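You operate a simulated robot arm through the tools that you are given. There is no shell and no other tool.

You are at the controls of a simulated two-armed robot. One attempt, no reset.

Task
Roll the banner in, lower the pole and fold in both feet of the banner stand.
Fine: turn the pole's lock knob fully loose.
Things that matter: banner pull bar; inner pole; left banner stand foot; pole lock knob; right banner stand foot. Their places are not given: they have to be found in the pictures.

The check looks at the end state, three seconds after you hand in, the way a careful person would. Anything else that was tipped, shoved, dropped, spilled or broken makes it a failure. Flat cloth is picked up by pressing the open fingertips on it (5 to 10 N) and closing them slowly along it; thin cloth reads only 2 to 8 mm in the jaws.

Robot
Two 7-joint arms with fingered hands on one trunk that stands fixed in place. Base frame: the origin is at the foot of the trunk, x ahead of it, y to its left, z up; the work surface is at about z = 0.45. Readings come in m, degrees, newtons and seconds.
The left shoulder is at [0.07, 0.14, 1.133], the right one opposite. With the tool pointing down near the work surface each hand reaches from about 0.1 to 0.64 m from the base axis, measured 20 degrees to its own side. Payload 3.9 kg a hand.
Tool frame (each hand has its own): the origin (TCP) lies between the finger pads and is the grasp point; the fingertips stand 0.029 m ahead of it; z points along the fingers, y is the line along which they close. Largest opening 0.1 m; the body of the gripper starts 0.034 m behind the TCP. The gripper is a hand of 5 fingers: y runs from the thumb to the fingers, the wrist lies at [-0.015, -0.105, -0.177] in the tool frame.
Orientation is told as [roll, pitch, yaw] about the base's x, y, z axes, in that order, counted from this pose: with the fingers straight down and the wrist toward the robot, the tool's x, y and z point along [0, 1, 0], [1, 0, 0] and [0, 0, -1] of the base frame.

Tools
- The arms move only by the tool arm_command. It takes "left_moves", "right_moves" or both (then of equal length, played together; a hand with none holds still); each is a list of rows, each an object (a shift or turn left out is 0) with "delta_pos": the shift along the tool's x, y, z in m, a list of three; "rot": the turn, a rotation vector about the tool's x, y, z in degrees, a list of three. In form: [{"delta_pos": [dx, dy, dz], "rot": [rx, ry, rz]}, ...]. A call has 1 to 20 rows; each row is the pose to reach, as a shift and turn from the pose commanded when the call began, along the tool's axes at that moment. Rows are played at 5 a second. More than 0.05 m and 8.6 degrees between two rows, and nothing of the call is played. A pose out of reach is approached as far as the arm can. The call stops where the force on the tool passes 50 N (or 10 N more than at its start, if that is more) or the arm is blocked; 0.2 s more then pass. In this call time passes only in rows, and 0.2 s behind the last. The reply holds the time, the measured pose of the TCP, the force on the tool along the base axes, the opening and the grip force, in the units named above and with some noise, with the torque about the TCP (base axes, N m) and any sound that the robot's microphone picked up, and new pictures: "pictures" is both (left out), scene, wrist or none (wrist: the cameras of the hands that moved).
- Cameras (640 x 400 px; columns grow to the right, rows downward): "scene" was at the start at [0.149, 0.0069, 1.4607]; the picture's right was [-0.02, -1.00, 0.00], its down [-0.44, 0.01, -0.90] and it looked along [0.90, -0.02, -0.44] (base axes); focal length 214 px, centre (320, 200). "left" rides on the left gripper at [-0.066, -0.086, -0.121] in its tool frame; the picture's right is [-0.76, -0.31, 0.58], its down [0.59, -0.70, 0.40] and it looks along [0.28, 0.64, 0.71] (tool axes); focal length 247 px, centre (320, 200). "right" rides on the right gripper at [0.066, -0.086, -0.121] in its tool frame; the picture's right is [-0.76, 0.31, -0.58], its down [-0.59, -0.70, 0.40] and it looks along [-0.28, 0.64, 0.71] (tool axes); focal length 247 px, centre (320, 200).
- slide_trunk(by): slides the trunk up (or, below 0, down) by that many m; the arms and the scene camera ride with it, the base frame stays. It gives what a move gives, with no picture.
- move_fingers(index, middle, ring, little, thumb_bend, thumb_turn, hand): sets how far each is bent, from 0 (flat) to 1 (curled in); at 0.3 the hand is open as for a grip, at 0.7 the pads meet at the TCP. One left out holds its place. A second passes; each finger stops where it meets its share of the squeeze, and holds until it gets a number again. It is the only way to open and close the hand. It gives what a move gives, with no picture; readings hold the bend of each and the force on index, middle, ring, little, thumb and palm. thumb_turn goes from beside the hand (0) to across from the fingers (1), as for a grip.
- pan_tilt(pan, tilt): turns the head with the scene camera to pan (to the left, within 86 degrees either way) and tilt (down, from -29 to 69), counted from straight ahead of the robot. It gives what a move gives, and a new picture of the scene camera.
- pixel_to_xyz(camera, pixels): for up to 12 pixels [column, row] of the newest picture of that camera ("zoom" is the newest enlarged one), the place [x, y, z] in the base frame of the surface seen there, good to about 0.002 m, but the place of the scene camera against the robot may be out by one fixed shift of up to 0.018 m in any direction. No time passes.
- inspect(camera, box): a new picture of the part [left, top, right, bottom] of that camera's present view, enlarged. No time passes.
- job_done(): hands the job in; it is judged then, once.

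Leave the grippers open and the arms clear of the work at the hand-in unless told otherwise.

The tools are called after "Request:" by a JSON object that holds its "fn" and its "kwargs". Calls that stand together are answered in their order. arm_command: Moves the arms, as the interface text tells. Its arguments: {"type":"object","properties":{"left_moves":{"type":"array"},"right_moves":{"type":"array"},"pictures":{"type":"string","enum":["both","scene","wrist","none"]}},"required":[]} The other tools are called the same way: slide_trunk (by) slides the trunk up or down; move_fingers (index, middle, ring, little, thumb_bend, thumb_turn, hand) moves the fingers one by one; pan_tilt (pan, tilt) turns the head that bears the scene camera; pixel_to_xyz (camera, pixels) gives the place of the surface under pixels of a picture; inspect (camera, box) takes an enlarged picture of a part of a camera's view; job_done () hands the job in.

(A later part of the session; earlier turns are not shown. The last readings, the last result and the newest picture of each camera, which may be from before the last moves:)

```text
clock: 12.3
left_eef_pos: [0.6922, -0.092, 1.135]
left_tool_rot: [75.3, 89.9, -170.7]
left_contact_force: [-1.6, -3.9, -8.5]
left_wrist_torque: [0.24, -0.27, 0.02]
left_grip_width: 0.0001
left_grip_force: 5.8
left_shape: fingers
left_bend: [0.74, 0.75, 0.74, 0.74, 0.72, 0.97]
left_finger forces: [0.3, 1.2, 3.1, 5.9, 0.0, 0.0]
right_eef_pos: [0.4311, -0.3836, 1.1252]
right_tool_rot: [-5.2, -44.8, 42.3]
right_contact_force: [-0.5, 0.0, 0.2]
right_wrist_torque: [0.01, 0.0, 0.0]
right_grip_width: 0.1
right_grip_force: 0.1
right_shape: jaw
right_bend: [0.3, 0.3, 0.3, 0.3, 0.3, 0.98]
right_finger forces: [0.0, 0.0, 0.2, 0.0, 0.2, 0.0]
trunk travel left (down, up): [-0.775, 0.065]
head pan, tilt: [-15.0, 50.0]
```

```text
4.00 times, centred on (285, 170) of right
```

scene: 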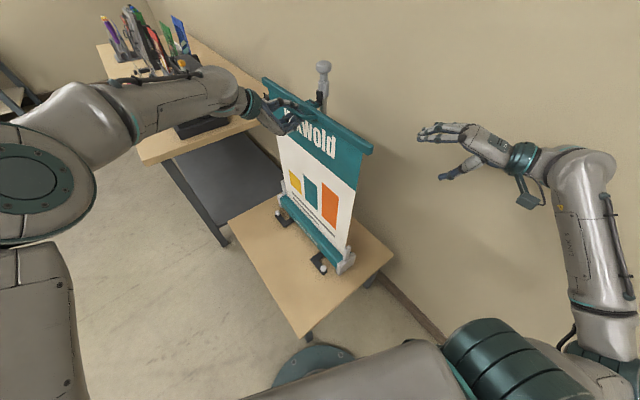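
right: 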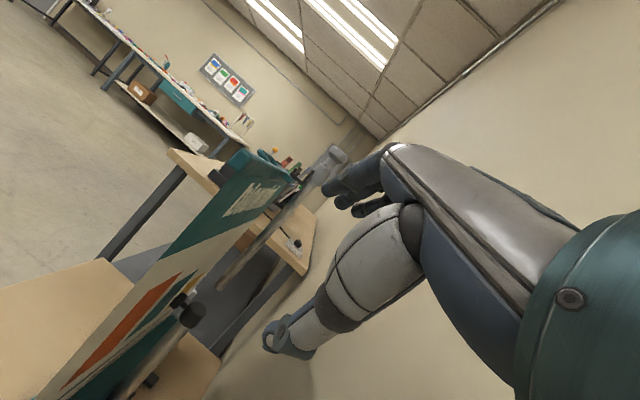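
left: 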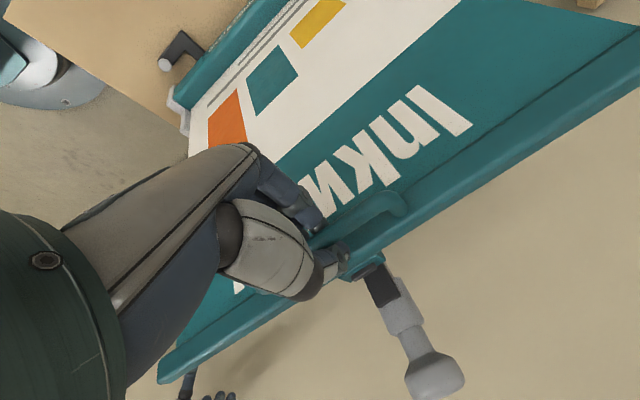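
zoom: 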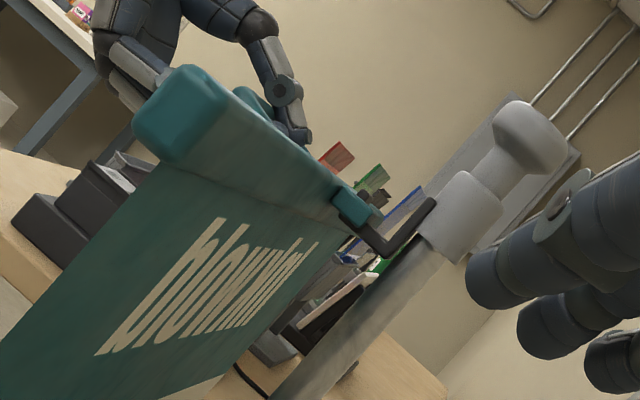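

The bar lifted 1.5 cm with the hand, with about 8.5 N of downward pull, and the block is now level with the hook's lip, whose top is at z = 1.145. I'll lift 3 cm more so the block clears the lip.

Request:
{"fn": "arm_command", "kwargs": {"left_moves": [{"delta_pos": [0, -0.006, 0], "rot": [0, 0, 0]}, {"delta_pos": [0, -0.012, 0], "rot": [0, 0, 0]}, {"delta_pos": [0, -0.018, 0], "rot": [0, 0, 0]}, {"delta_pos": [0, -0.024, 0], "rot": [0, 0, 0]}, {"delta_pos": [0, -0.03, 0], "rot": [0, 0, 0]}], "pictures": "scene"}}

Request:
{"fn": "inspect", "kwargs": {"camera": "scene", "box": [220, 50, 380, 170]}}

Request:
{"fn": "inspect", "kwargs": {"camera": "right", "box": [220, 120, 350, 220]}}

```text
clock: 13.5
left_eef_pos: [0.6923, -0.0922, 1.161]
left_tool_rot: [35.7, 89.6, 149.5]
left_contact_force: [-4.0, -2.8, -18.1]
left_wrist_torque: [0.29, -0.39, -0.04]
left_grip_width: 0.0002
left_grip_force: 9.3
left_shape: fingers
left_bend: [0.74, 0.74, 0.74, 0.74, 0.72, 0.97]
left_finger forces: [2.6, 2.3, 4.6, 8.6, 0.0, 0.0]
right_eef_pos: [0.4316, -0.3826, 1.1255]
right_tool_rot: [-4.9, -44.7, 42.4]
right_contact_force: [0.1, 0.5, 0.1]
right_wrist_torque: [0.01, -0.01, 0.02]
right_grip_width: 0.0999
right_grip_force: 0.0
right_shape: jaw
right_bend: [0.3, 0.3, 0.3, 0.3, 0.3, 0.98]
right_finger forces: [0.1, 0.0, 0.0, 0.0, 0.1, 0.0]
trunk travel left (down, up): [-0.775, 0.065]
head pan, tilt: [-15.0, 50.0]
```

scene: 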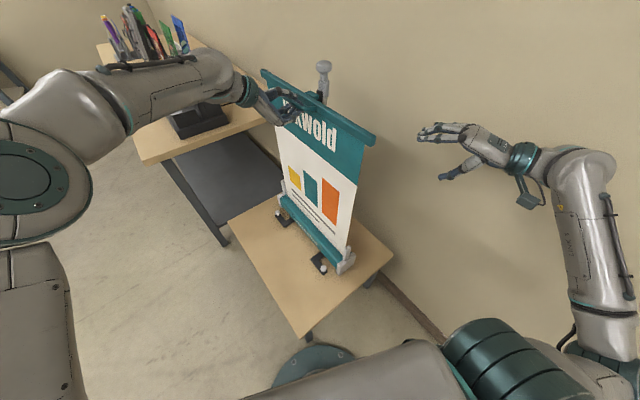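

```text
3.33 times, centred on (300, 110) of scene
```

zoom: 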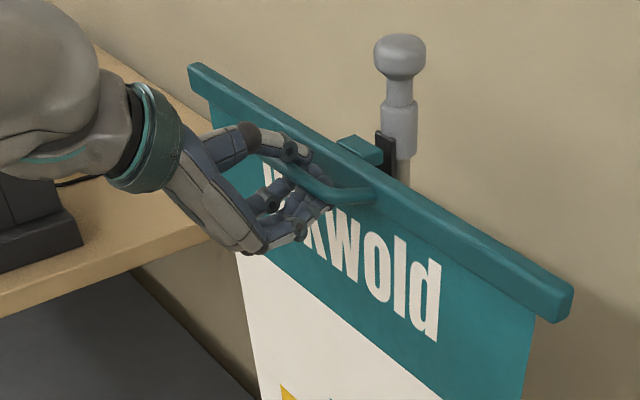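

```text
4.00 times, centred on (285, 170) of right
```

zoom: 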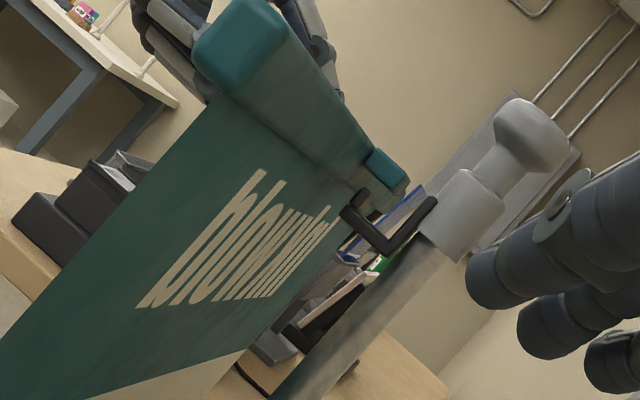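

The block now sits above the lip, and the pull rose to 18 N, so this is near the top of its travel. I'll pull it forward 4 cm, away from the pole.

Request:
{"fn": "arm_command", "kwargs": {"left_moves": [{"delta_pos": [0, 0.002, -0.01], "rot": [0, 0, 0]}, {"delta_pos": [0, 0.003, -0.02], "rot": [0, 0, 0]}, {"delta_pos": [0, 0.003, -0.03], "rot": [0, 0, 0]}, {"delta_pos": [0, 0.003, -0.04], "rot": [0, 0, 0]}], "pictures": "scene"}}

Request:
{"fn": "inspect", "kwargs": {"camera": "scene", "box": [220, 50, 380, 170]}}

Request:
{"fn": "inspect", "kwargs": {"camera": "right", "box": [220, 120, 350, 220]}}

```text
clock: 14.5
left_eef_pos: [0.6771, -0.0542, 1.1628]
left_tool_rot: [134.1, 90.1, -111.7]
left_contact_force: [0.7, -0.4, -0.4]
left_wrist_torque: [0.0, 0.04, -0.04]
left_grip_width: 0.0001
left_grip_force: 0.0
left_shape: fingers
left_bend: [0.74, 0.75, 0.75, 0.75, 0.72, 0.97]
left_finger forces: [0.0, 0.0, 0.0, 0.1, 0.0, 0.0]
right_eef_pos: [0.4321, -0.3843, 1.1244]
right_tool_rot: [-5.0, -44.8, 42.4]
right_contact_force: [0.0, -0.1, -0.5]
right_wrist_torque: [0.06, -0.02, 0.06]
right_grip_width: 0.0997
right_grip_force: 0.0
right_shape: jaw
right_bend: [0.3, 0.3, 0.3, 0.3, 0.3, 0.98]
right_finger forces: [0.0, 0.0, 0.1, 0.0, 0.0, 0.1]
trunk travel left (down, up): [-0.775, 0.065]
head pan, tilt: [-15.0, 50.0]
```

scene: 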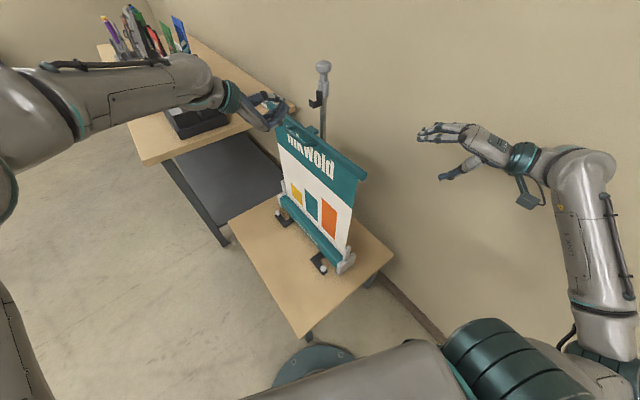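

```text
3.33 times, centred on (300, 110) of scene
```

zoom: 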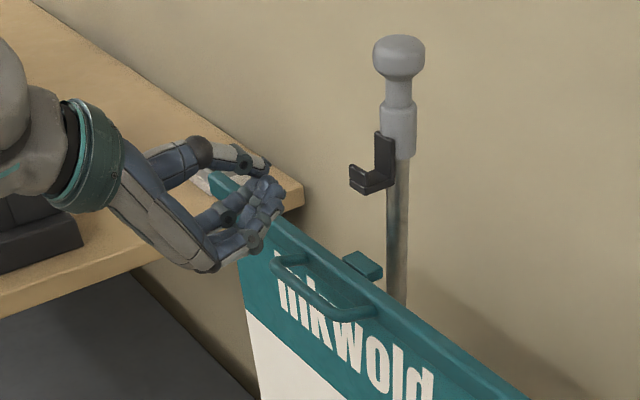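

```text
4.00 times, centred on (285, 170) of right
```

zoom: 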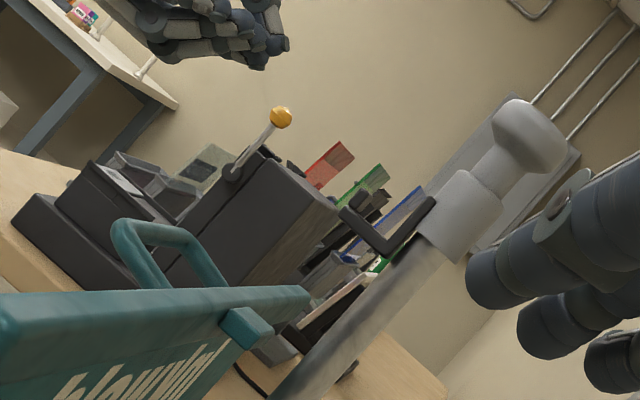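

The hand slipped off the handle just as the bar came off the hook, and the bar is now below the hook. I'll measure where it is before any time passes.

Request:
{"fn": "pixel_to_xyz", "kwargs": {"camera": "scene", "pixels": [[275, 107], [363, 175], [300, 125], [292, 122], [310, 117]]}}

Request:
{"fn": "inspect", "kwargs": {"camera": "scene", "box": [250, 80, 390, 280]}}

```text
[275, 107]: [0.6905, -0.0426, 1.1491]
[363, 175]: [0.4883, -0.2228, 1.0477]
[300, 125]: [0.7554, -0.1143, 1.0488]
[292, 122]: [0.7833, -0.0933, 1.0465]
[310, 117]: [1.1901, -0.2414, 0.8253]
```

```text
2.00 times, centred on (320, 180) of scene
```

zoom: 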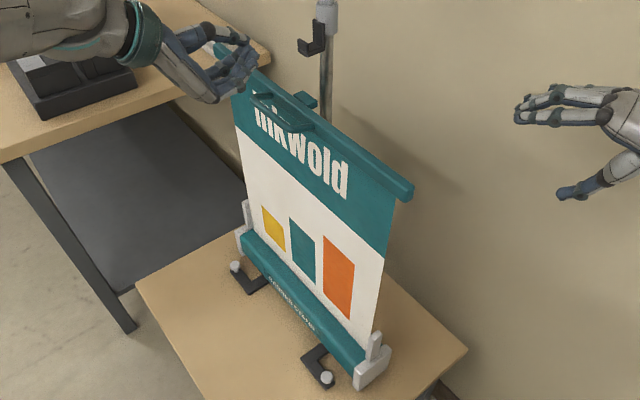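

The bar top is about 6 cm lower than at the start, so it's rolling in on its own spring. I'll back the hand off slightly along its axis and watch.

Request:
{"fn": "arm_command", "kwargs": {"left_moves": [{"delta_pos": [0, 0, -0.02], "rot": [0, 0, 0]}], "pictures": "scene"}}

Request:
{"fn": "inspect", "kwargs": {"camera": "scene", "box": [250, 80, 390, 280]}}

```text
clock: 14.9
left_eef_pos: [0.6659, -0.0328, 1.1635]
left_tool_rot: [165.9, 89.8, -80.1]
left_contact_force: [0.2, 0.4, 0.8]
left_wrist_torque: [-0.01, 0.02, -0.02]
left_grip_width: 0.0001
left_grip_force: 0.0
left_shape: fingers
left_bend: [0.74, 0.75, 0.75, 0.75, 0.72, 0.97]
left_finger forces: [0.1, 0.0, 0.0, 0.0, 0.1, 0.1]
right_eef_pos: [0.4295, -0.382, 1.1266]
right_tool_rot: [-5.3, -44.7, 42.6]
right_contact_force: [-0.9, 1.0, 0.4]
right_wrist_torque: [-0.02, -0.02, -0.03]
right_grip_width: 0.0998
right_grip_force: 0.1
right_shape: jaw
right_bend: [0.3, 0.3, 0.3, 0.3, 0.3, 0.98]
right_finger forces: [0.1, 0.0, 0.0, 0.1, 0.0, 0.0]
trunk travel left (down, up): [-0.775, 0.065]
head pan, tilt: [-15.0, 50.0]
```

scene: 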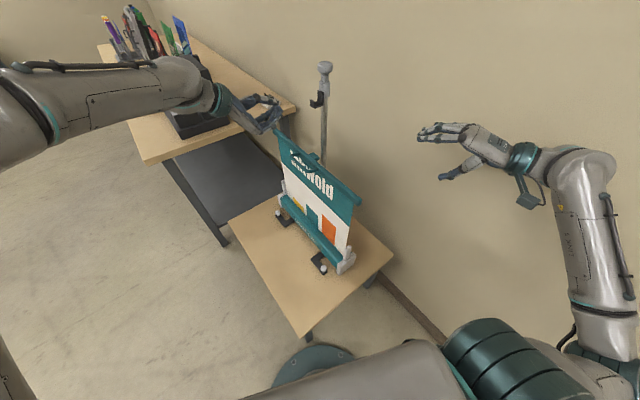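

```text
2.00 times, centred on (320, 180) of scene
```

zoom: 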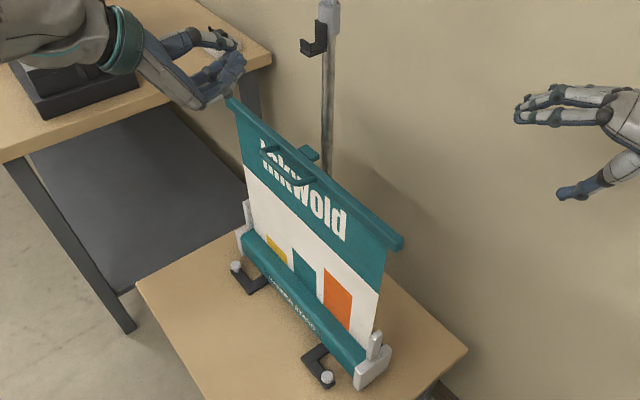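

The bar is coming down at a steady, damped 0.25 m/s, staying upright. I'll let it roll in and open the left hand meanwhile.

Request:
{"fn": "move_fingers", "kwargs": {"hand": "left", "index": 0.3, "middle": 0.3, "ring": 0.3, "little": 0.3, "thumb_bend": 0.3}}

Request:
{"fn": "inspect", "kwargs": {"camera": "scene", "box": [250, 80, 390, 280]}}

```text
clock: 15.9
left_eef_pos: [0.6671, -0.0342, 1.162]
left_tool_rot: [135.5, 90.0, -110.4]
left_contact_force: [-1.0, -0.1, -0.2]
left_wrist_torque: [-0.02, -0.03, -0.01]
left_grip_width: 0.0983
left_grip_force: 0.1
left_shape: fingers
left_bend: [0.3, 0.3, 0.3, 0.3, 0.3, 0.97]
left_finger forces: [0.1, 0.0, 0.0, 0.0, 0.0, 0.0]
right_eef_pos: [0.4298, -0.3827, 1.1265]
right_tool_rot: [-5.2, -44.7, 42.3]
right_contact_force: [0.8, 0.5, -0.6]
right_wrist_torque: [0.03, 0.0, 0.02]
right_grip_width: 0.0999
right_grip_force: 0.0
right_shape: jaw
right_bend: [0.3, 0.3, 0.3, 0.3, 0.3, 0.98]
right_finger forces: [0.0, 0.0, 0.1, 0.1, 0.1, 0.0]
trunk travel left (down, up): [-0.775, 0.065]
head pan, tilt: [-15.0, 50.0]
```

```text
2.00 times, centred on (320, 180) of scene
```

zoom: 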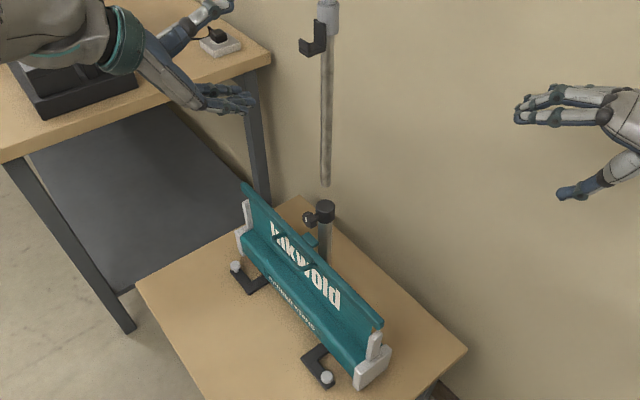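

The bar is still rolling in and the lock knob on the collar is now uncovered. While it finishes, I'll take the right hand up and level it so its fingers point straight down, ready to hold the pole head.

Request:
{"fn": "arm_command", "kwargs": {"right_moves": [{"delta_pos": [-0.002, 0.0265, -0.0111], "rot": [5.54, -1.47, 4.77]}, {"delta_pos": [-0.004, 0.0531, -0.0223], "rot": [11.08, -2.95, 9.53]}, {"delta_pos": [-0.006, 0.0796, -0.0334], "rot": [16.61, -4.42, 14.3]}, {"delta_pos": [-0.008, 0.1062, -0.0446], "rot": [22.15, -5.9, 19.07]}, {"delta_pos": [-0.0101, 0.1327, -0.0557], "rot": [27.69, -7.37, 23.84]}, {"delta_pos": [-0.0121, 0.1592, -0.0668], "rot": [33.23, -8.84, 28.6]}, {"delta_pos": [-0.0141, 0.1858, -0.078], "rot": [38.76, -10.32, 33.37]}, {"delta_pos": [-0.0161, 0.2123, -0.0891], "rot": [44.3, -11.79, 38.14]}], "pictures": "both"}}

Request:
{"fn": "inspect", "kwargs": {"camera": "scene", "box": [250, 80, 390, 280]}}

```text
clock: 17.7
left_eef_pos: [0.668, -0.033, 1.1611]
left_tool_rot: [141.7, 89.8, -104.2]
left_contact_force: [0.6, 1.2, 0.0]
left_wrist_torque: [-0.02, 0.03, -0.01]
left_grip_width: 0.0987
left_grip_force: 0.1
left_shape: fingers
left_bend: [0.3, 0.3, 0.3, 0.3, 0.3, 0.97]
left_finger forces: [0.1, 0.0, 0.0, 0.0, 0.1, 0.0]
right_eef_pos: [0.5007, -0.3257, 1.3411]
right_tool_rot: [-0.2, 0.1, -0.2]
right_contact_force: [-0.6, 0.1, -0.1]
right_wrist_torque: [-0.03, 0.0, 0.01]
right_grip_width: 0.0996
right_grip_force: 0.1
right_shape: jaw
right_bend: [0.3, 0.3, 0.3, 0.3, 0.3, 0.98]
right_finger forces: [0.0, 0.0, 0.1, 0.0, 0.0, 0.1]
trunk travel left (down, up): [-0.775, 0.065]
head pan, tilt: [-15.0, 50.0]
```

scene: 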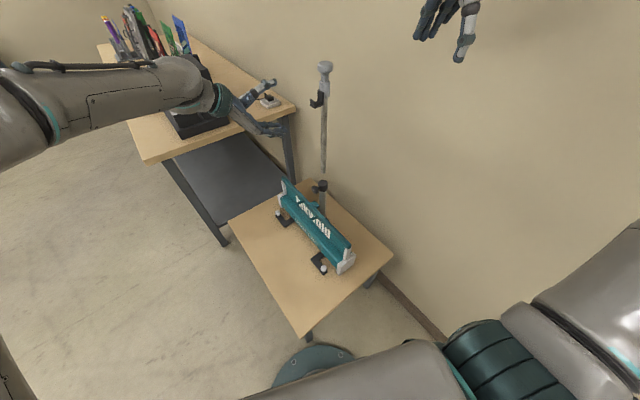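
right: 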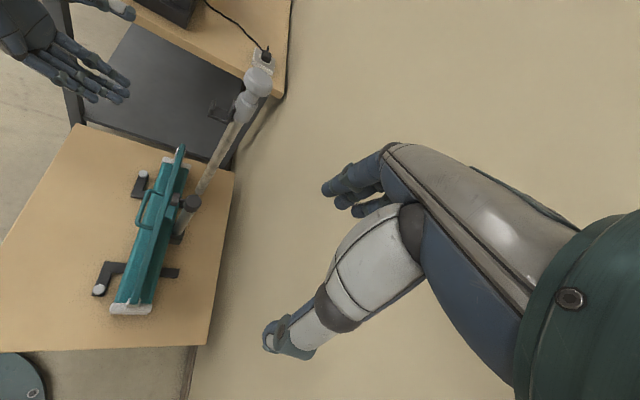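

```text
2.00 times, centred on (320, 180) of scene
```

zoom: 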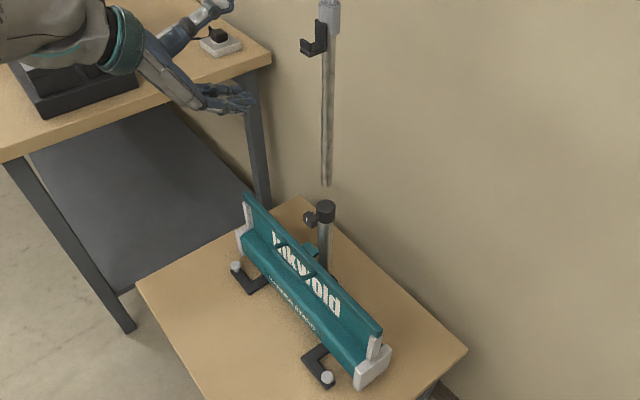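

The bar now sits between the end posts. I'll measure its height and the gap beneath it.

Request:
{"fn": "inspect", "kwargs": {"camera": "right", "box": [80, 130, 240, 330]}}

Request:
{"fn": "pixel_to_xyz", "kwargs": {"camera": "right", "pixels": [[180, 152], [178, 155], [150, 295], [160, 230], [172, 290], [142, 205], [177, 200], [192, 202], [255, 80], [240, 105], [222, 135], [205, 178]]}}

Request:
{"fn": "inspect", "kwargs": {"camera": "left", "box": [100, 0, 500, 250]}}

```text
2.00 times, centred on (160, 230) of right
```

zoom: 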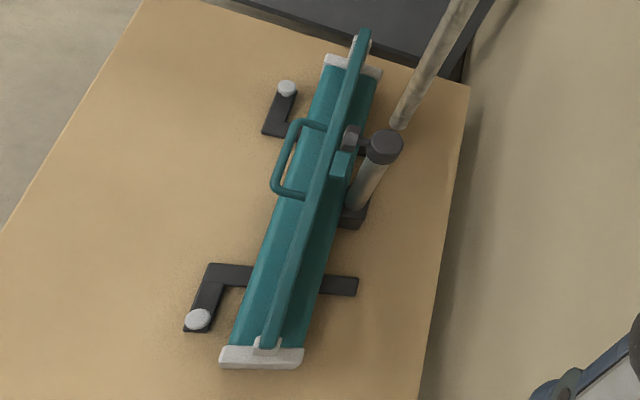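

```text
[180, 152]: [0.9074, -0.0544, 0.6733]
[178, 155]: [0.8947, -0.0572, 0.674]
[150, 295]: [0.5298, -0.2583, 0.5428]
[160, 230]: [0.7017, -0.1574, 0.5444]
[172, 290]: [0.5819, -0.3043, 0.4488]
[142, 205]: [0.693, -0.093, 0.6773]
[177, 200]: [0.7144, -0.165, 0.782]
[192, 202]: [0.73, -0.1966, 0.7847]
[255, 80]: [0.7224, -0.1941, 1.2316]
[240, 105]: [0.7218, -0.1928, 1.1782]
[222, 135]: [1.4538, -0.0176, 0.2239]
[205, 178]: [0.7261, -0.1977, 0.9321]
```

```text
1.60 times, centred on (300, 125) of left
```

zoom: 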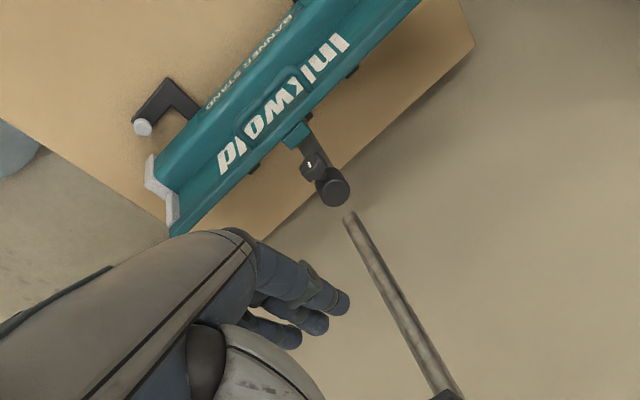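

The bar top reads z = 0.674, resting on the end posts (0.647), so the banner is in. Now I'll look closer at the lock knob near (300, 100) in the left picture.

Request:
{"fn": "inspect", "kwargs": {"camera": "left", "box": [270, 70, 340, 140]}}

Request:
{"fn": "inspect", "kwargs": {"camera": "scene", "box": [290, 160, 350, 220]}}

Request:
{"fn": "inspect", "kwargs": {"camera": "right", "box": [155, 170, 215, 230]}}

```text
5.71 times, centred on (305, 105) of left
```

zoom: 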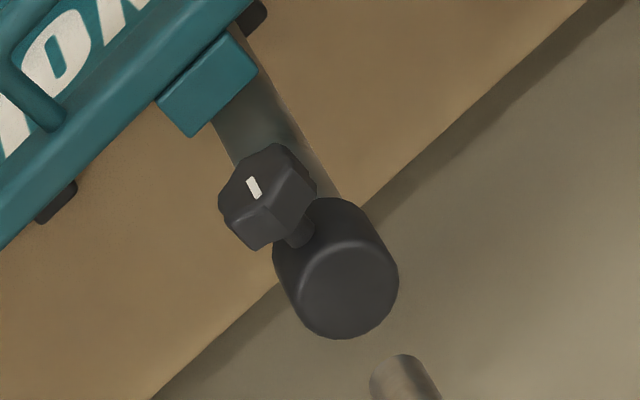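

```text
6.67 times, centred on (320, 190) of scene
```

zoom: 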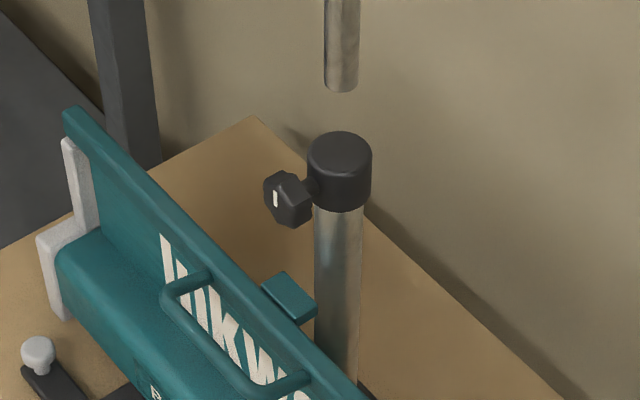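

```text
6.67 times, centred on (185, 200) of right
```

zoom: 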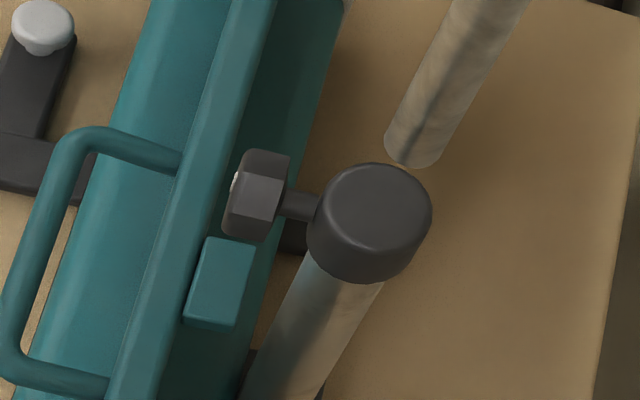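

The knob is an eight-sided grip about 3 cm wide on a stem along the banner's normal, with a white mark at the top. I'll measure its face, stem and collar.

Request:
{"fn": "pixel_to_xyz", "kwargs": {"camera": "left", "pixels": [[293.6, 102.7], [291, 108], [297, 98], [303, 101], [300, 108], [308, 116], [303, 106], [306, 108]]}}

Request:
{"fn": "pixel_to_xyz", "kwargs": {"camera": "right", "pixels": [[176, 198.5], [174, 203], [178, 195], [181.7, 200.8], [192.5, 203], [197, 200], [170, 212], [201, 188], [247, 92], [254, 72], [262, 80], [258, 88]]}}

```text
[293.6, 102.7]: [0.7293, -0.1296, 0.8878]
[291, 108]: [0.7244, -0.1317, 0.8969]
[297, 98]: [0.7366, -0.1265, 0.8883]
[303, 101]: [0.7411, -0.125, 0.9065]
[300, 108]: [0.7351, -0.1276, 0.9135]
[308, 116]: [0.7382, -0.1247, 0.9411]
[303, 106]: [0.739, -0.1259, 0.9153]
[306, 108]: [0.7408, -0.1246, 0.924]
```

```text
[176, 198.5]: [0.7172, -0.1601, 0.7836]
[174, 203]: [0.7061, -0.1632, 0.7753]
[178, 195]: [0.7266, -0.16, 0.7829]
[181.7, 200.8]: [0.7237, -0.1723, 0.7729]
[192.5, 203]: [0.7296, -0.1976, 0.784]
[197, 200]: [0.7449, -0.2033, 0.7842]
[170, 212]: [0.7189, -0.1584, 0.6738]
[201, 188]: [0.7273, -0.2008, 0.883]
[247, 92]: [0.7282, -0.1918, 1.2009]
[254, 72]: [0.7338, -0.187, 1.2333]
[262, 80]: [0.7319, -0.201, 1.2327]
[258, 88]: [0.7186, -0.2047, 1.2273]
```

These give the knob centre near (0.720, -0.161, 0.770) and the pole head axis near (0.735, -0.195), head top at 1.234. Both arms are clear, so I'll lower the trunk 0.2 m to put the knob in easier reach.

Request:
{"fn": "slide_trunk", "kwargs": {"by": -0.2}}

```text
clock: 19.9
left_eef_pos: [0.6668, -0.0352, 0.9615]
left_tool_rot: [134.5, 89.9, -111.5]
left_contact_force: [-0.6, -0.1, 0.4]
left_wrist_torque: [0.0, 0.01, 0.0]
left_grip_width: 0.0981
left_grip_force: 0.0
left_shape: fingers
left_bend: [0.3, 0.3, 0.3, 0.3, 0.3, 0.97]
left_finger forces: [0.0, 0.1, 0.1, 0.0, 0.0, 0.1]
right_eef_pos: [0.4993, -0.329, 1.1398]
right_tool_rot: [0.0, 0.0, 0.0]
right_contact_force: [-0.9, -0.2, 0.2]
right_wrist_torque: [0.0, -0.04, -0.02]
right_grip_width: 0.0996
right_grip_force: 0.1
right_shape: jaw
right_bend: [0.3, 0.3, 0.3, 0.3, 0.3, 0.98]
right_finger forces: [0.1, 0.1, 0.1, 0.1, 0.0, 0.0]
trunk travel left (down, up): [-0.575, 0.265]
head pan, tilt: [-15.0, 50.0]
```

The trunk is down 0.2 m. I'll bring the right hand up and over to just above the pole head, with the fingers tilted 30 degrees forward, rising first to stay clear of the pole.

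Request:
{"fn": "arm_command", "kwargs": {"right_moves": [{"delta_pos": [0.0067, 0.0093, -0.04], "rot": [-3.75, 0, 0]}, {"delta_pos": [0.0201, 0.0279, -0.08], "rot": [-7.5, 0, 0]}, {"delta_pos": [0.0375, 0.052, -0.112], "rot": [-11.25, 0, 0]}, {"delta_pos": [0.0563, 0.078, -0.136], "rot": [-15, 0, 0]}, {"delta_pos": [0.0764, 0.1058, -0.152], "rot": [-18.75, 0, 0]}, {"delta_pos": [0.0965, 0.1337, -0.16], "rot": [-22.5, 0, 0]}, {"delta_pos": [0.1152, 0.1597, -0.16], "rot": [-26.25, 0, 0]}, {"delta_pos": [0.134, 0.1857, -0.16], "rot": [-30, 0, 0]}], "pictures": "both"}}

Request:
{"fn": "pan_tilt", "kwargs": {"pan": -15, "tilt": 25}}

```text
clock: 21.6
left_eef_pos: [0.6678, -0.0337, 0.9617]
left_tool_rot: [120.3, 89.8, -125.8]
left_contact_force: [0.9, 0.2, -0.6]
left_wrist_torque: [-0.01, 0.03, 0.0]
left_grip_width: 0.0982
left_grip_force: 0.0
left_shape: fingers
left_bend: [0.3, 0.3, 0.3, 0.3, 0.3, 0.98]
left_finger forces: [0.1, 0.0, 0.1, 0.0, 0.0, 0.1]
right_eef_pos: [0.6781, -0.1944, 1.2895]
right_tool_rot: [0.0, -30.1, 0.0]
right_contact_force: [0.1, 0.1, -0.3]
right_wrist_torque: [0.03, 0.02, -0.04]
right_grip_width: 0.1
right_grip_force: 0.1
right_shape: jaw
right_bend: [0.3, 0.3, 0.3, 0.3, 0.3, 0.98]
right_finger forces: [0.0, 0.0, 0.1, 0.0, 0.0, 0.1]
right hand out of reach, approached as far as the arm can: row 6, 7, 8
trunk travel left (down, up): [-0.575, 0.265]
head pan, tilt: [-15.0, 50.0]
```

scene: 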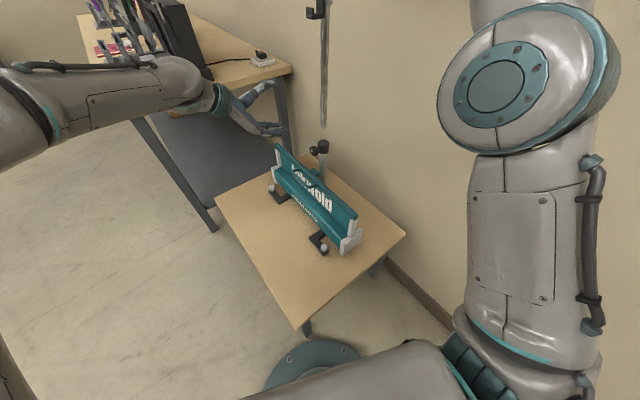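
right: 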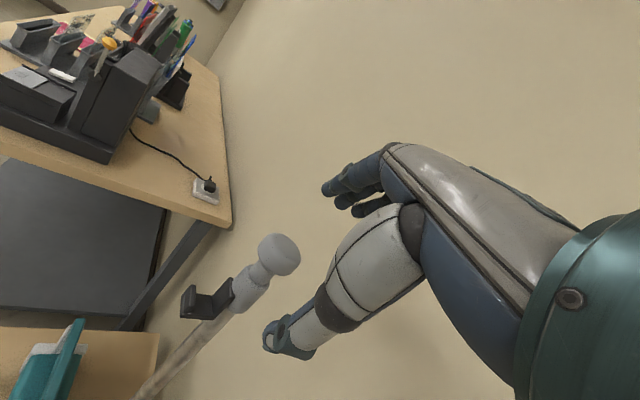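

```text
clock: 22.5
left_eef_pos: [0.6673, -0.0359, 0.9628]
left_tool_rot: [126.1, 89.9, -120.1]
left_contact_force: [0.4, 0.5, -0.7]
left_wrist_torque: [-0.01, -0.02, -0.05]
left_grip_width: 0.0984
left_grip_force: 0.0
left_shape: fingers
left_bend: [0.3, 0.3, 0.3, 0.3, 0.3, 0.98]
left_finger forces: [0.0, 0.0, 0.0, 0.0, 0.1, 0.0]
right_eef_pos: [0.6791, -0.1944, 1.2903]
right_tool_rot: [-0.1, -30.0, -0.1]
right_contact_force: [0.4, -0.4, 0.2]
right_wrist_torque: [-0.02, -0.01, -0.01]
right_grip_width: 0.0999
right_grip_force: 0.1
right_shape: jaw
right_bend: [0.3, 0.3, 0.3, 0.3, 0.3, 0.98]
right_finger forces: [0.1, 0.1, 0.1, 0.0, 0.0, 0.0]
trunk travel left (down, up): [-0.575, 0.265]
head pan, tilt: [-15.0, 25.0]
```

scene: 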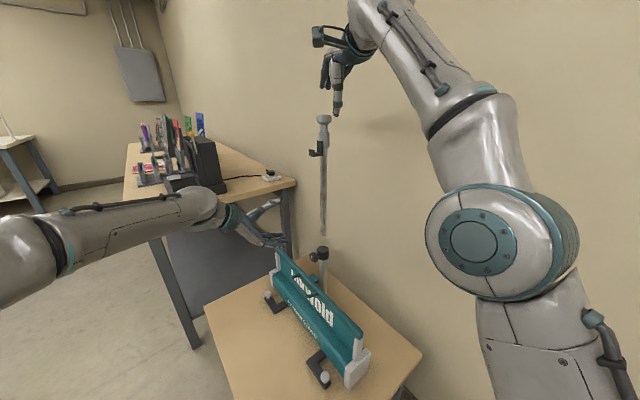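

The right hand stopped 1 cm short at its reach limit but is in position; the pole head shows at (278, 255) in its picture. I'll measure the head and hook from here.

Request:
{"fn": "inspect", "kwargs": {"camera": "right", "box": [160, 210, 340, 340]}}

Request:
{"fn": "pixel_to_xyz", "kwargs": {"camera": "right", "pixels": [[278, 253], [268, 245], [290, 262], [280, 240], [262, 258], [272, 272], [245, 290], [232, 285], [262, 300], [255, 270], [188, 300], [210, 305]]}}

```text
3.08 times, centred on (250, 275) of right
```

zoom: 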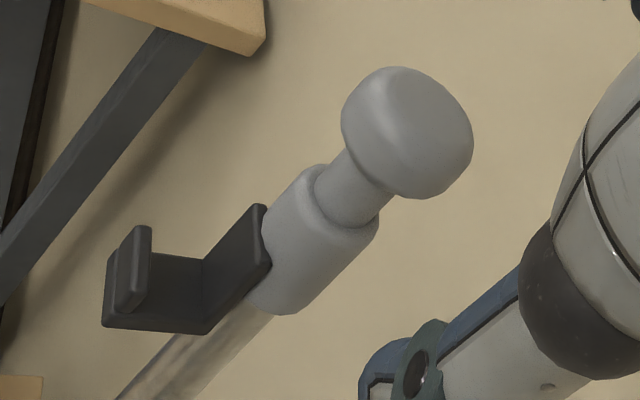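

```text
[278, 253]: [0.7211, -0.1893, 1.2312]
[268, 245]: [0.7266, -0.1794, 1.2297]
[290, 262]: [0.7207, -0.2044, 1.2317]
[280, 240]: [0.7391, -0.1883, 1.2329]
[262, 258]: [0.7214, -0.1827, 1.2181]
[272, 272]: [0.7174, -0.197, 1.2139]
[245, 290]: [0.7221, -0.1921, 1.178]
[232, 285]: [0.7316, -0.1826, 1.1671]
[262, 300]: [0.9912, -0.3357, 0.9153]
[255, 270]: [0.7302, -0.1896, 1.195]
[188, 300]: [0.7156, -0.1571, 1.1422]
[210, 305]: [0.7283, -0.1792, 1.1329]
```

The head's axis is at about (0.738, -0.194), with its middle at z = 1.215. I'll go halfway down toward it along the fingers and check the pose.

Request:
{"fn": "arm_command", "kwargs": {"right_moves": [{"delta_pos": [0, 0.003, 0.02], "rot": [0, 0, 0]}, {"delta_pos": [0, 0.006, 0.04], "rot": [0, 0, 0]}, {"delta_pos": [0, 0.006, 0.06], "rot": [0, 0, 0]}], "pictures": "both"}}

Request:
{"fn": "inspect", "kwargs": {"camera": "right", "box": [240, 130, 440, 380]}}

```text
clock: 23.3
left_eef_pos: [0.6688, -0.0355, 0.9613]
left_tool_rot: [119.1, 89.9, -126.9]
left_contact_force: [-0.7, 0.4, -0.8]
left_wrist_torque: [0.03, 0.01, 0.0]
left_grip_width: 0.0982
left_grip_force: 0.0
left_shape: fingers
left_bend: [0.3, 0.3, 0.3, 0.3, 0.3, 0.98]
left_finger forces: [0.0, 0.0, 0.0, 0.0, 0.1, 0.0]
right_eef_pos: [0.7143, -0.1957, 1.2396]
right_tool_rot: [0.0, -30.2, -0.1]
right_contact_force: [0.4, 0.7, -0.7]
right_wrist_torque: [0.01, -0.02, 0.02]
right_grip_width: 0.0998
right_grip_force: 0.0
right_shape: jaw
right_bend: [0.3, 0.3, 0.3, 0.3, 0.3, 0.98]
right_finger forces: [0.0, 0.0, 0.0, 0.1, 0.0, 0.0]
trunk travel left (down, up): [-0.575, 0.265]
head pan, tilt: [-15.0, 25.0]
```

scene: 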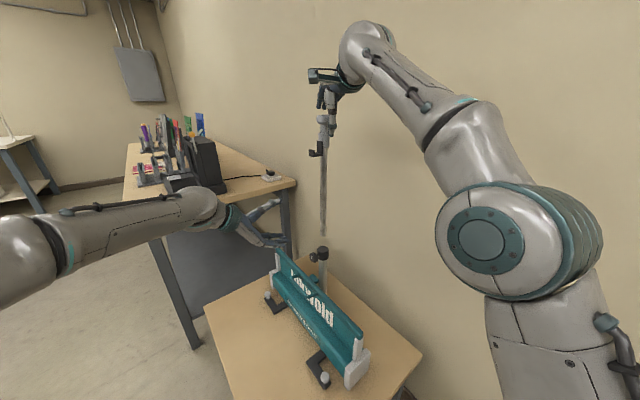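
right: 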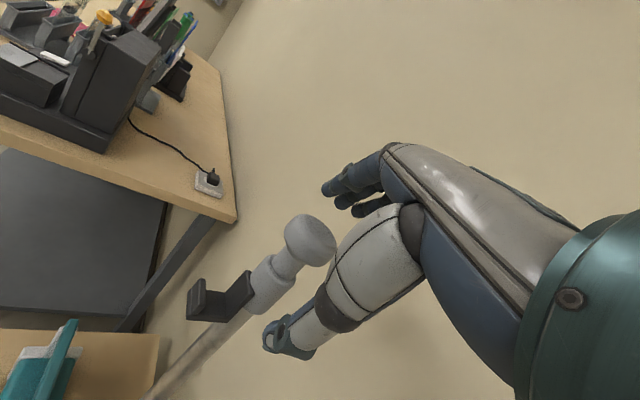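

```text
1.60 times, centred on (340, 255) of right
```

zoom: 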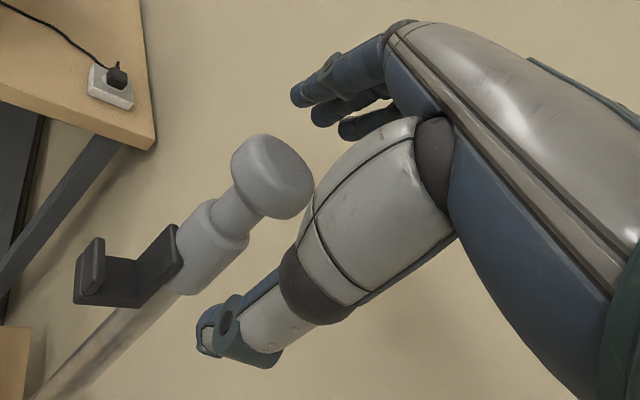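

The hand is now 3.5 cm from the head with no contact. I'll make the last part of the approach.

Request:
{"fn": "arm_command", "kwargs": {"right_moves": [{"delta_pos": [0.0005, 0.003, 0.012], "rot": [0, 0, 0]}, {"delta_pos": [0.001, 0.005, 0.024], "rot": [0, 0, 0]}, {"delta_pos": [0.0017, 0.0064, 0.0344], "rot": [0, 0, 0]}], "pictures": "both"}}

Request:
{"fn": "inspect", "kwargs": {"camera": "right", "box": [240, 130, 440, 380]}}

Request:
{"fn": "inspect", "kwargs": {"camera": "scene", "box": [280, 40, 400, 180]}}

```text
clock: 24.1
left_eef_pos: [0.6683, -0.0344, 0.9628]
left_tool_rot: [118.6, 89.9, -127.4]
left_contact_force: [0.1, -0.8, -0.7]
left_wrist_torque: [-0.03, 0.01, 0.03]
left_grip_width: 0.0978
left_grip_force: 0.1
left_shape: fingers
left_bend: [0.3, 0.3, 0.3, 0.3, 0.3, 0.98]
left_finger forces: [0.1, 0.1, 0.1, 0.0, 0.1, 0.1]
right_eef_pos: [0.7361, -0.1948, 1.2138]
right_tool_rot: [0.0, -30.0, 0.1]
right_contact_force: [0.3, -0.3, -0.1]
right_wrist_torque: [-0.03, -0.02, -0.02]
right_grip_width: 0.1001
right_grip_force: 0.1
right_shape: jaw
right_bend: [0.3, 0.3, 0.3, 0.3, 0.3, 0.98]
right_finger forces: [0.0, 0.0, 0.1, 0.1, 0.0, 0.0]
trunk travel left (down, up): [-0.575, 0.265]
head pan, tilt: [-15.0, 25.0]
```

scene: 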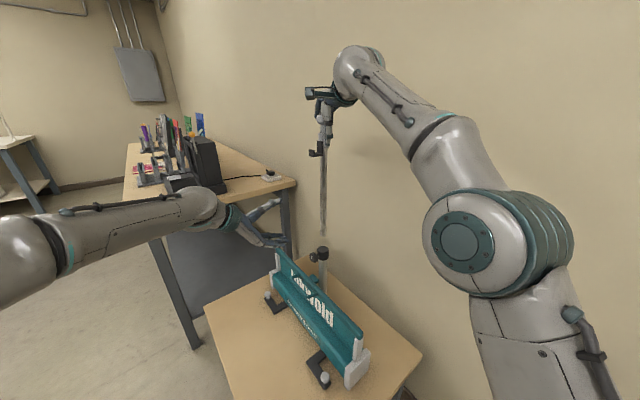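
right: 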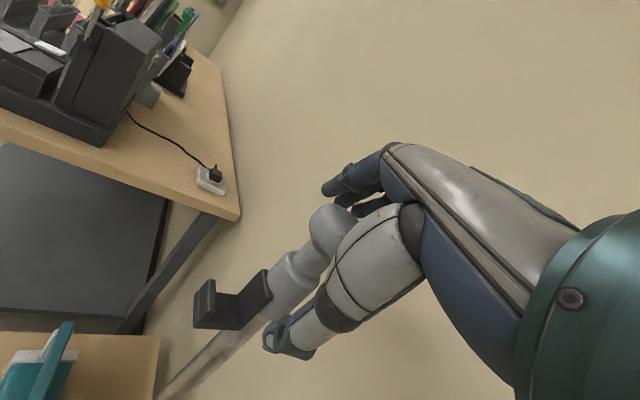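

```text
1.60 times, centred on (340, 255) of right
```

zoom: 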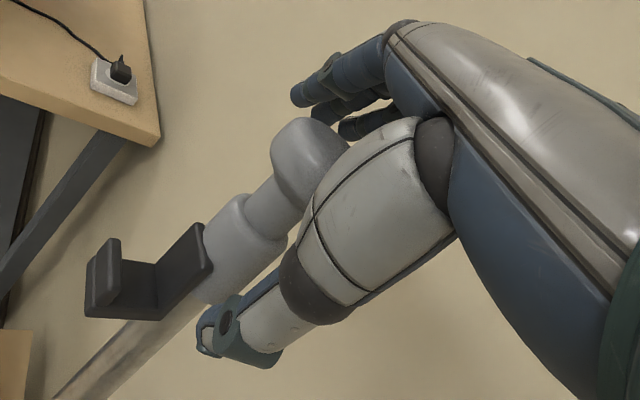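

```text
2.86 times, centred on (340, 110) of scene
```

zoom: 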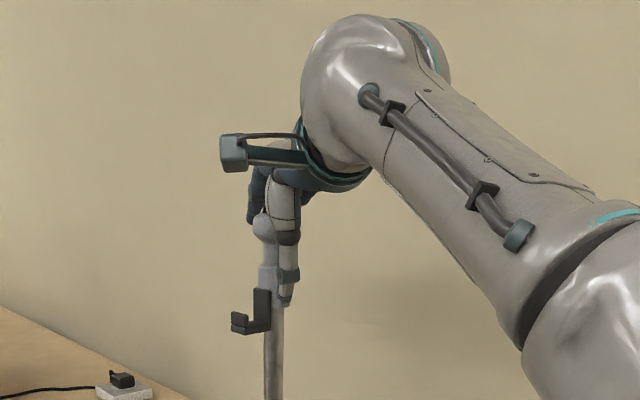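

The head is between thumb and fingers with no contact. I'll close gently in steps.

Request:
{"fn": "move_fingers", "kwargs": {"hand": "right", "index": 0.48, "middle": 0.48, "ring": 0.48, "little": 0.48, "thumb_bend": 0.48}}

Request:
{"fn": "inspect", "kwargs": {"camera": "right", "box": [240, 130, 440, 380]}}

```text
clock: 25.1
left_eef_pos: [0.6677, -0.0358, 0.9624]
left_tool_rot: [133.9, 90.0, -112.1]
left_contact_force: [1.1, 0.1, 0.1]
left_wrist_torque: [-0.02, 0.0, -0.02]
left_grip_width: 0.0985
left_grip_force: 0.0
left_shape: fingers
left_bend: [0.3, 0.3, 0.3, 0.3, 0.3, 0.98]
left_finger forces: [0.0, 0.0, 0.1, 0.0, 0.1, 0.1]
right_eef_pos: [0.7353, -0.194, 1.2136]
right_tool_rot: [-0.1, -30.0, 0.0]
right_contact_force: [-1.8, -1.0, -0.2]
right_wrist_torque: [0.0, 0.01, 0.0]
right_grip_width: 0.0579
right_grip_force: 0.4
right_shape: fingers
right_bend: [0.48, 0.48, 0.48, 0.48, 0.47, 0.98]
right_finger forces: [0.0, 0.1, 0.1, 0.1, 1.1, 0.0]
trunk travel left (down, up): [-0.575, 0.265]
head pan, tilt: [-15.0, 25.0]
```

```text
1.60 times, centred on (340, 255) of right
```

zoom: 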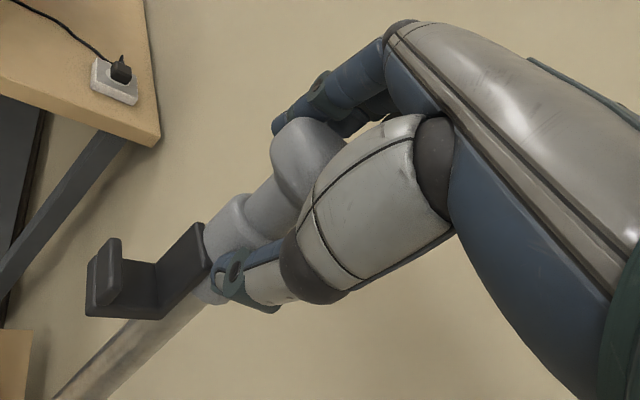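

The thumb just touches (1.1 N). I'll close the four fingers onto the head while the thumb stays.

Request:
{"fn": "move_fingers", "kwargs": {"hand": "right", "index": 0.6, "middle": 0.6, "ring": 0.6, "little": 0.6}}

Request:
{"fn": "inspect", "kwargs": {"camera": "right", "box": [240, 130, 440, 380]}}

```text
clock: 26.1
left_eef_pos: [0.6675, -0.0343, 0.961]
left_tool_rot: [118.6, 89.7, -127.4]
left_contact_force: [0.2, 0.2, 0.0]
left_wrist_torque: [-0.02, 0.01, -0.02]
left_grip_width: 0.0985
left_grip_force: 0.1
left_shape: fingers
left_bend: [0.3, 0.3, 0.3, 0.3, 0.3, 0.98]
left_finger forces: [0.0, 0.1, 0.0, 0.0, 0.0, 0.0]
right_eef_pos: [0.7379, -0.192, 1.2136]
right_tool_rot: [-0.1, -30.0, -0.1]
right_contact_force: [7.1, -0.4, 5.8]
right_wrist_torque: [-0.02, 0.13, -0.07]
right_grip_width: 0.0516
right_grip_force: 5.7
right_shape: fingers
right_bend: [0.54, 0.6, 0.6, 0.6, 0.47, 0.98]
right_finger forces: [9.7, 0.1, 0.0, 0.0, 1.8, 0.0]
trunk travel left (down, up): [-0.575, 0.265]
head pan, tilt: [-15.0, 25.0]
```

```text
1.60 times, centred on (340, 255) of right
```

zoom: 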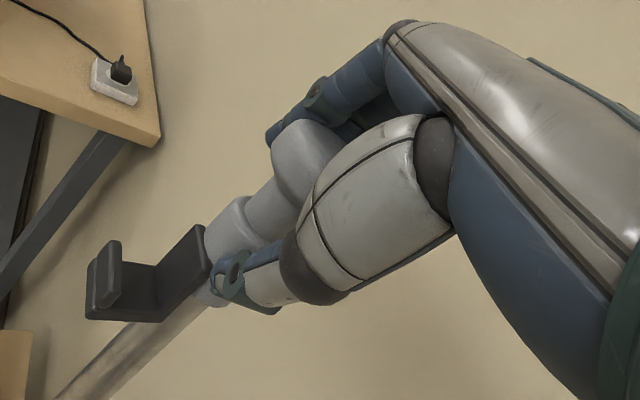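

Only the index touches the head (9.7 N); the other three fingers pass it on the right. I'll open a little and shift the hand 1.5 cm to its left so index and middle both land on the head.

Request:
{"fn": "move_fingers", "kwargs": {"hand": "right", "index": 0.35, "middle": 0.35, "ring": 0.35, "little": 0.35, "thumb_bend": 0.35}}

Request:
{"fn": "arm_command", "kwargs": {"right_moves": [{"delta_pos": [0.008, 0, 0], "rot": [0, 0, 0]}, {"delta_pos": [0.015, -0.003, 0.003], "rot": [0, 0, 0]}], "pictures": "both"}}

Request:
{"fn": "inspect", "kwargs": {"camera": "right", "box": [240, 130, 440, 380]}}

Request:
{"fn": "inspect", "kwargs": {"camera": "scene", "box": [280, 40, 400, 180]}}

```text
clock: 27.1
left_eef_pos: [0.6675, -0.0349, 0.9625]
left_tool_rot: [128.2, 90.0, -117.5]
left_contact_force: [-0.3, -0.2, 0.0]
left_wrist_torque: [-0.01, -0.02, -0.01]
left_grip_width: 0.0986
left_grip_force: 0.0
left_shape: fingers
left_bend: [0.3, 0.3, 0.3, 0.3, 0.3, 0.98]
left_finger forces: [0.1, 0.0, 0.0, 0.0, 0.0, 0.1]
right_eef_pos: [0.7365, -0.1941, 1.2135]
right_tool_rot: [0.0, -30.0, 0.0]
right_contact_force: [0.1, 0.9, -0.5]
right_wrist_torque: [-0.01, 0.01, 0.04]
right_grip_width: 0.0869
right_grip_force: 0.1
right_shape: fingers
right_bend: [0.35, 0.35, 0.35, 0.35, 0.35, 0.98]
right_finger forces: [0.0, 0.1, 0.0, 0.1, 0.0, 0.1]
trunk travel left (down, up): [-0.575, 0.265]
head pan, tilt: [-15.0, 25.0]
```

```text
clock: 27.7
left_eef_pos: [0.6663, -0.034, 0.9611]
left_tool_rot: [134.9, 89.8, -110.9]
left_contact_force: [0.6, 0.4, 0.9]
left_wrist_torque: [-0.02, -0.02, 0.03]
left_grip_width: 0.0985
left_grip_force: 0.1
left_shape: fingers
left_bend: [0.3, 0.3, 0.3, 0.3, 0.3, 0.98]
left_finger forces: [0.0, 0.0, 0.0, 0.1, 0.0, 0.0]
right_eef_pos: [0.7359, -0.1791, 1.2104]
right_tool_rot: [0.0, -30.1, 0.0]
right_contact_force: [0.1, 0.7, -0.1]
right_wrist_torque: [-0.01, 0.01, 0.0]
right_grip_width: 0.0865
right_grip_force: 0.0
right_shape: fingers
right_bend: [0.35, 0.35, 0.35, 0.35, 0.35, 0.98]
right_finger forces: [0.0, 0.1, 0.0, 0.0, 0.0, 0.0]
trunk travel left (down, up): [-0.575, 0.265]
head pan, tilt: [-15.0, 25.0]
```

scene: 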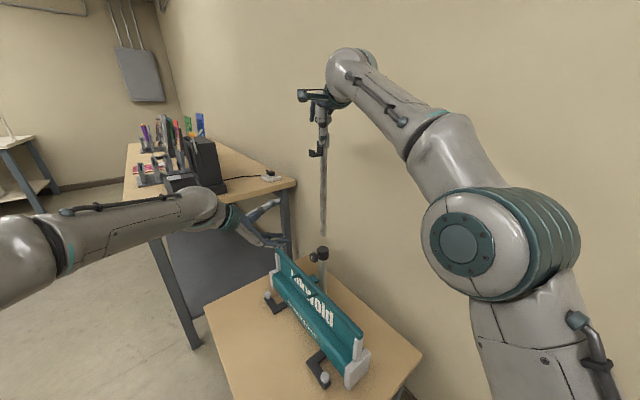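
right: 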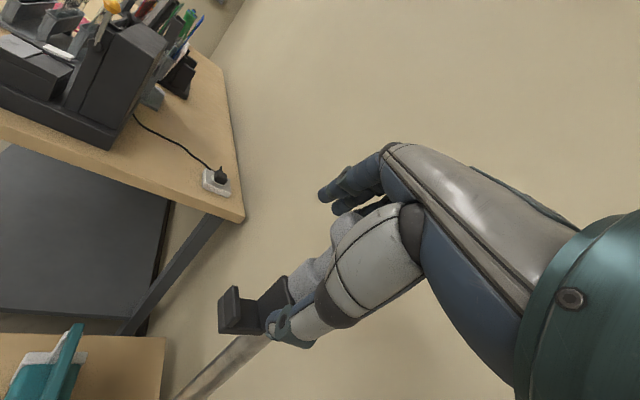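

```text
1.60 times, centred on (340, 255) of right
```

zoom: 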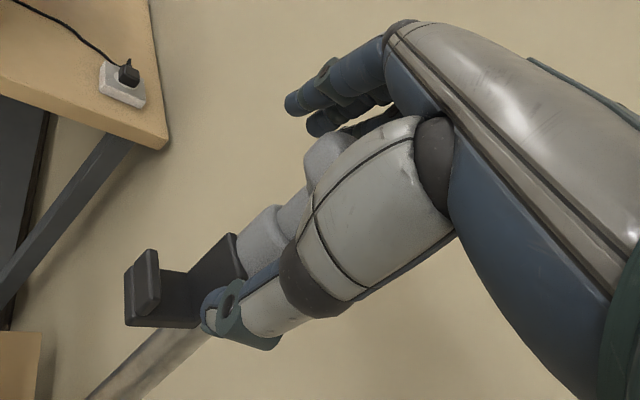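

```text
2.86 times, centred on (340, 110) of scene
```

zoom: 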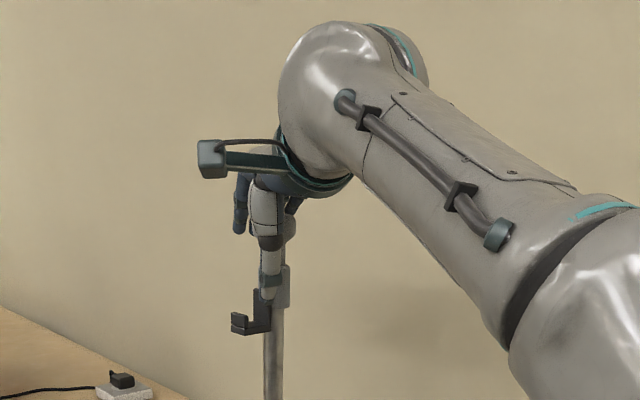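

With this tilt the thumb now sits by the hook, which isn't a clean hold. I'll raise the trunk 0.1 m, which lifts the right hand straight off the head, so I can come down more upright.

Request:
{"fn": "slide_trunk", "kwargs": {"by": 0.1}}

```text
clock: 29.1
left_eef_pos: [0.6671, -0.0357, 1.0624]
left_tool_rot: [119.8, 89.8, -126.2]
left_contact_force: [-0.4, -0.4, 0.2]
left_wrist_torque: [0.0, -0.02, 0.03]
left_grip_width: 0.0984
left_grip_force: 0.0
left_shape: fingers
left_bend: [0.3, 0.3, 0.3, 0.3, 0.3, 0.98]
left_finger forces: [0.0, 0.0, 0.1, 0.1, 0.1, 0.0]
right_eef_pos: [0.735, -0.1799, 1.3091]
right_tool_rot: [0.1, -30.0, 0.0]
right_contact_force: [-0.7, 0.4, 0.5]
right_wrist_torque: [-0.01, 0.01, -0.02]
right_grip_width: 0.0867
right_grip_force: 0.0
right_shape: fingers
right_bend: [0.35, 0.35, 0.35, 0.35, 0.35, 0.98]
right_finger forces: [0.0, 0.0, 0.0, 0.0, 0.0, 0.1]
trunk travel left (down, up): [-0.675, 0.165]
head pan, tilt: [-15.0, 25.0]
```

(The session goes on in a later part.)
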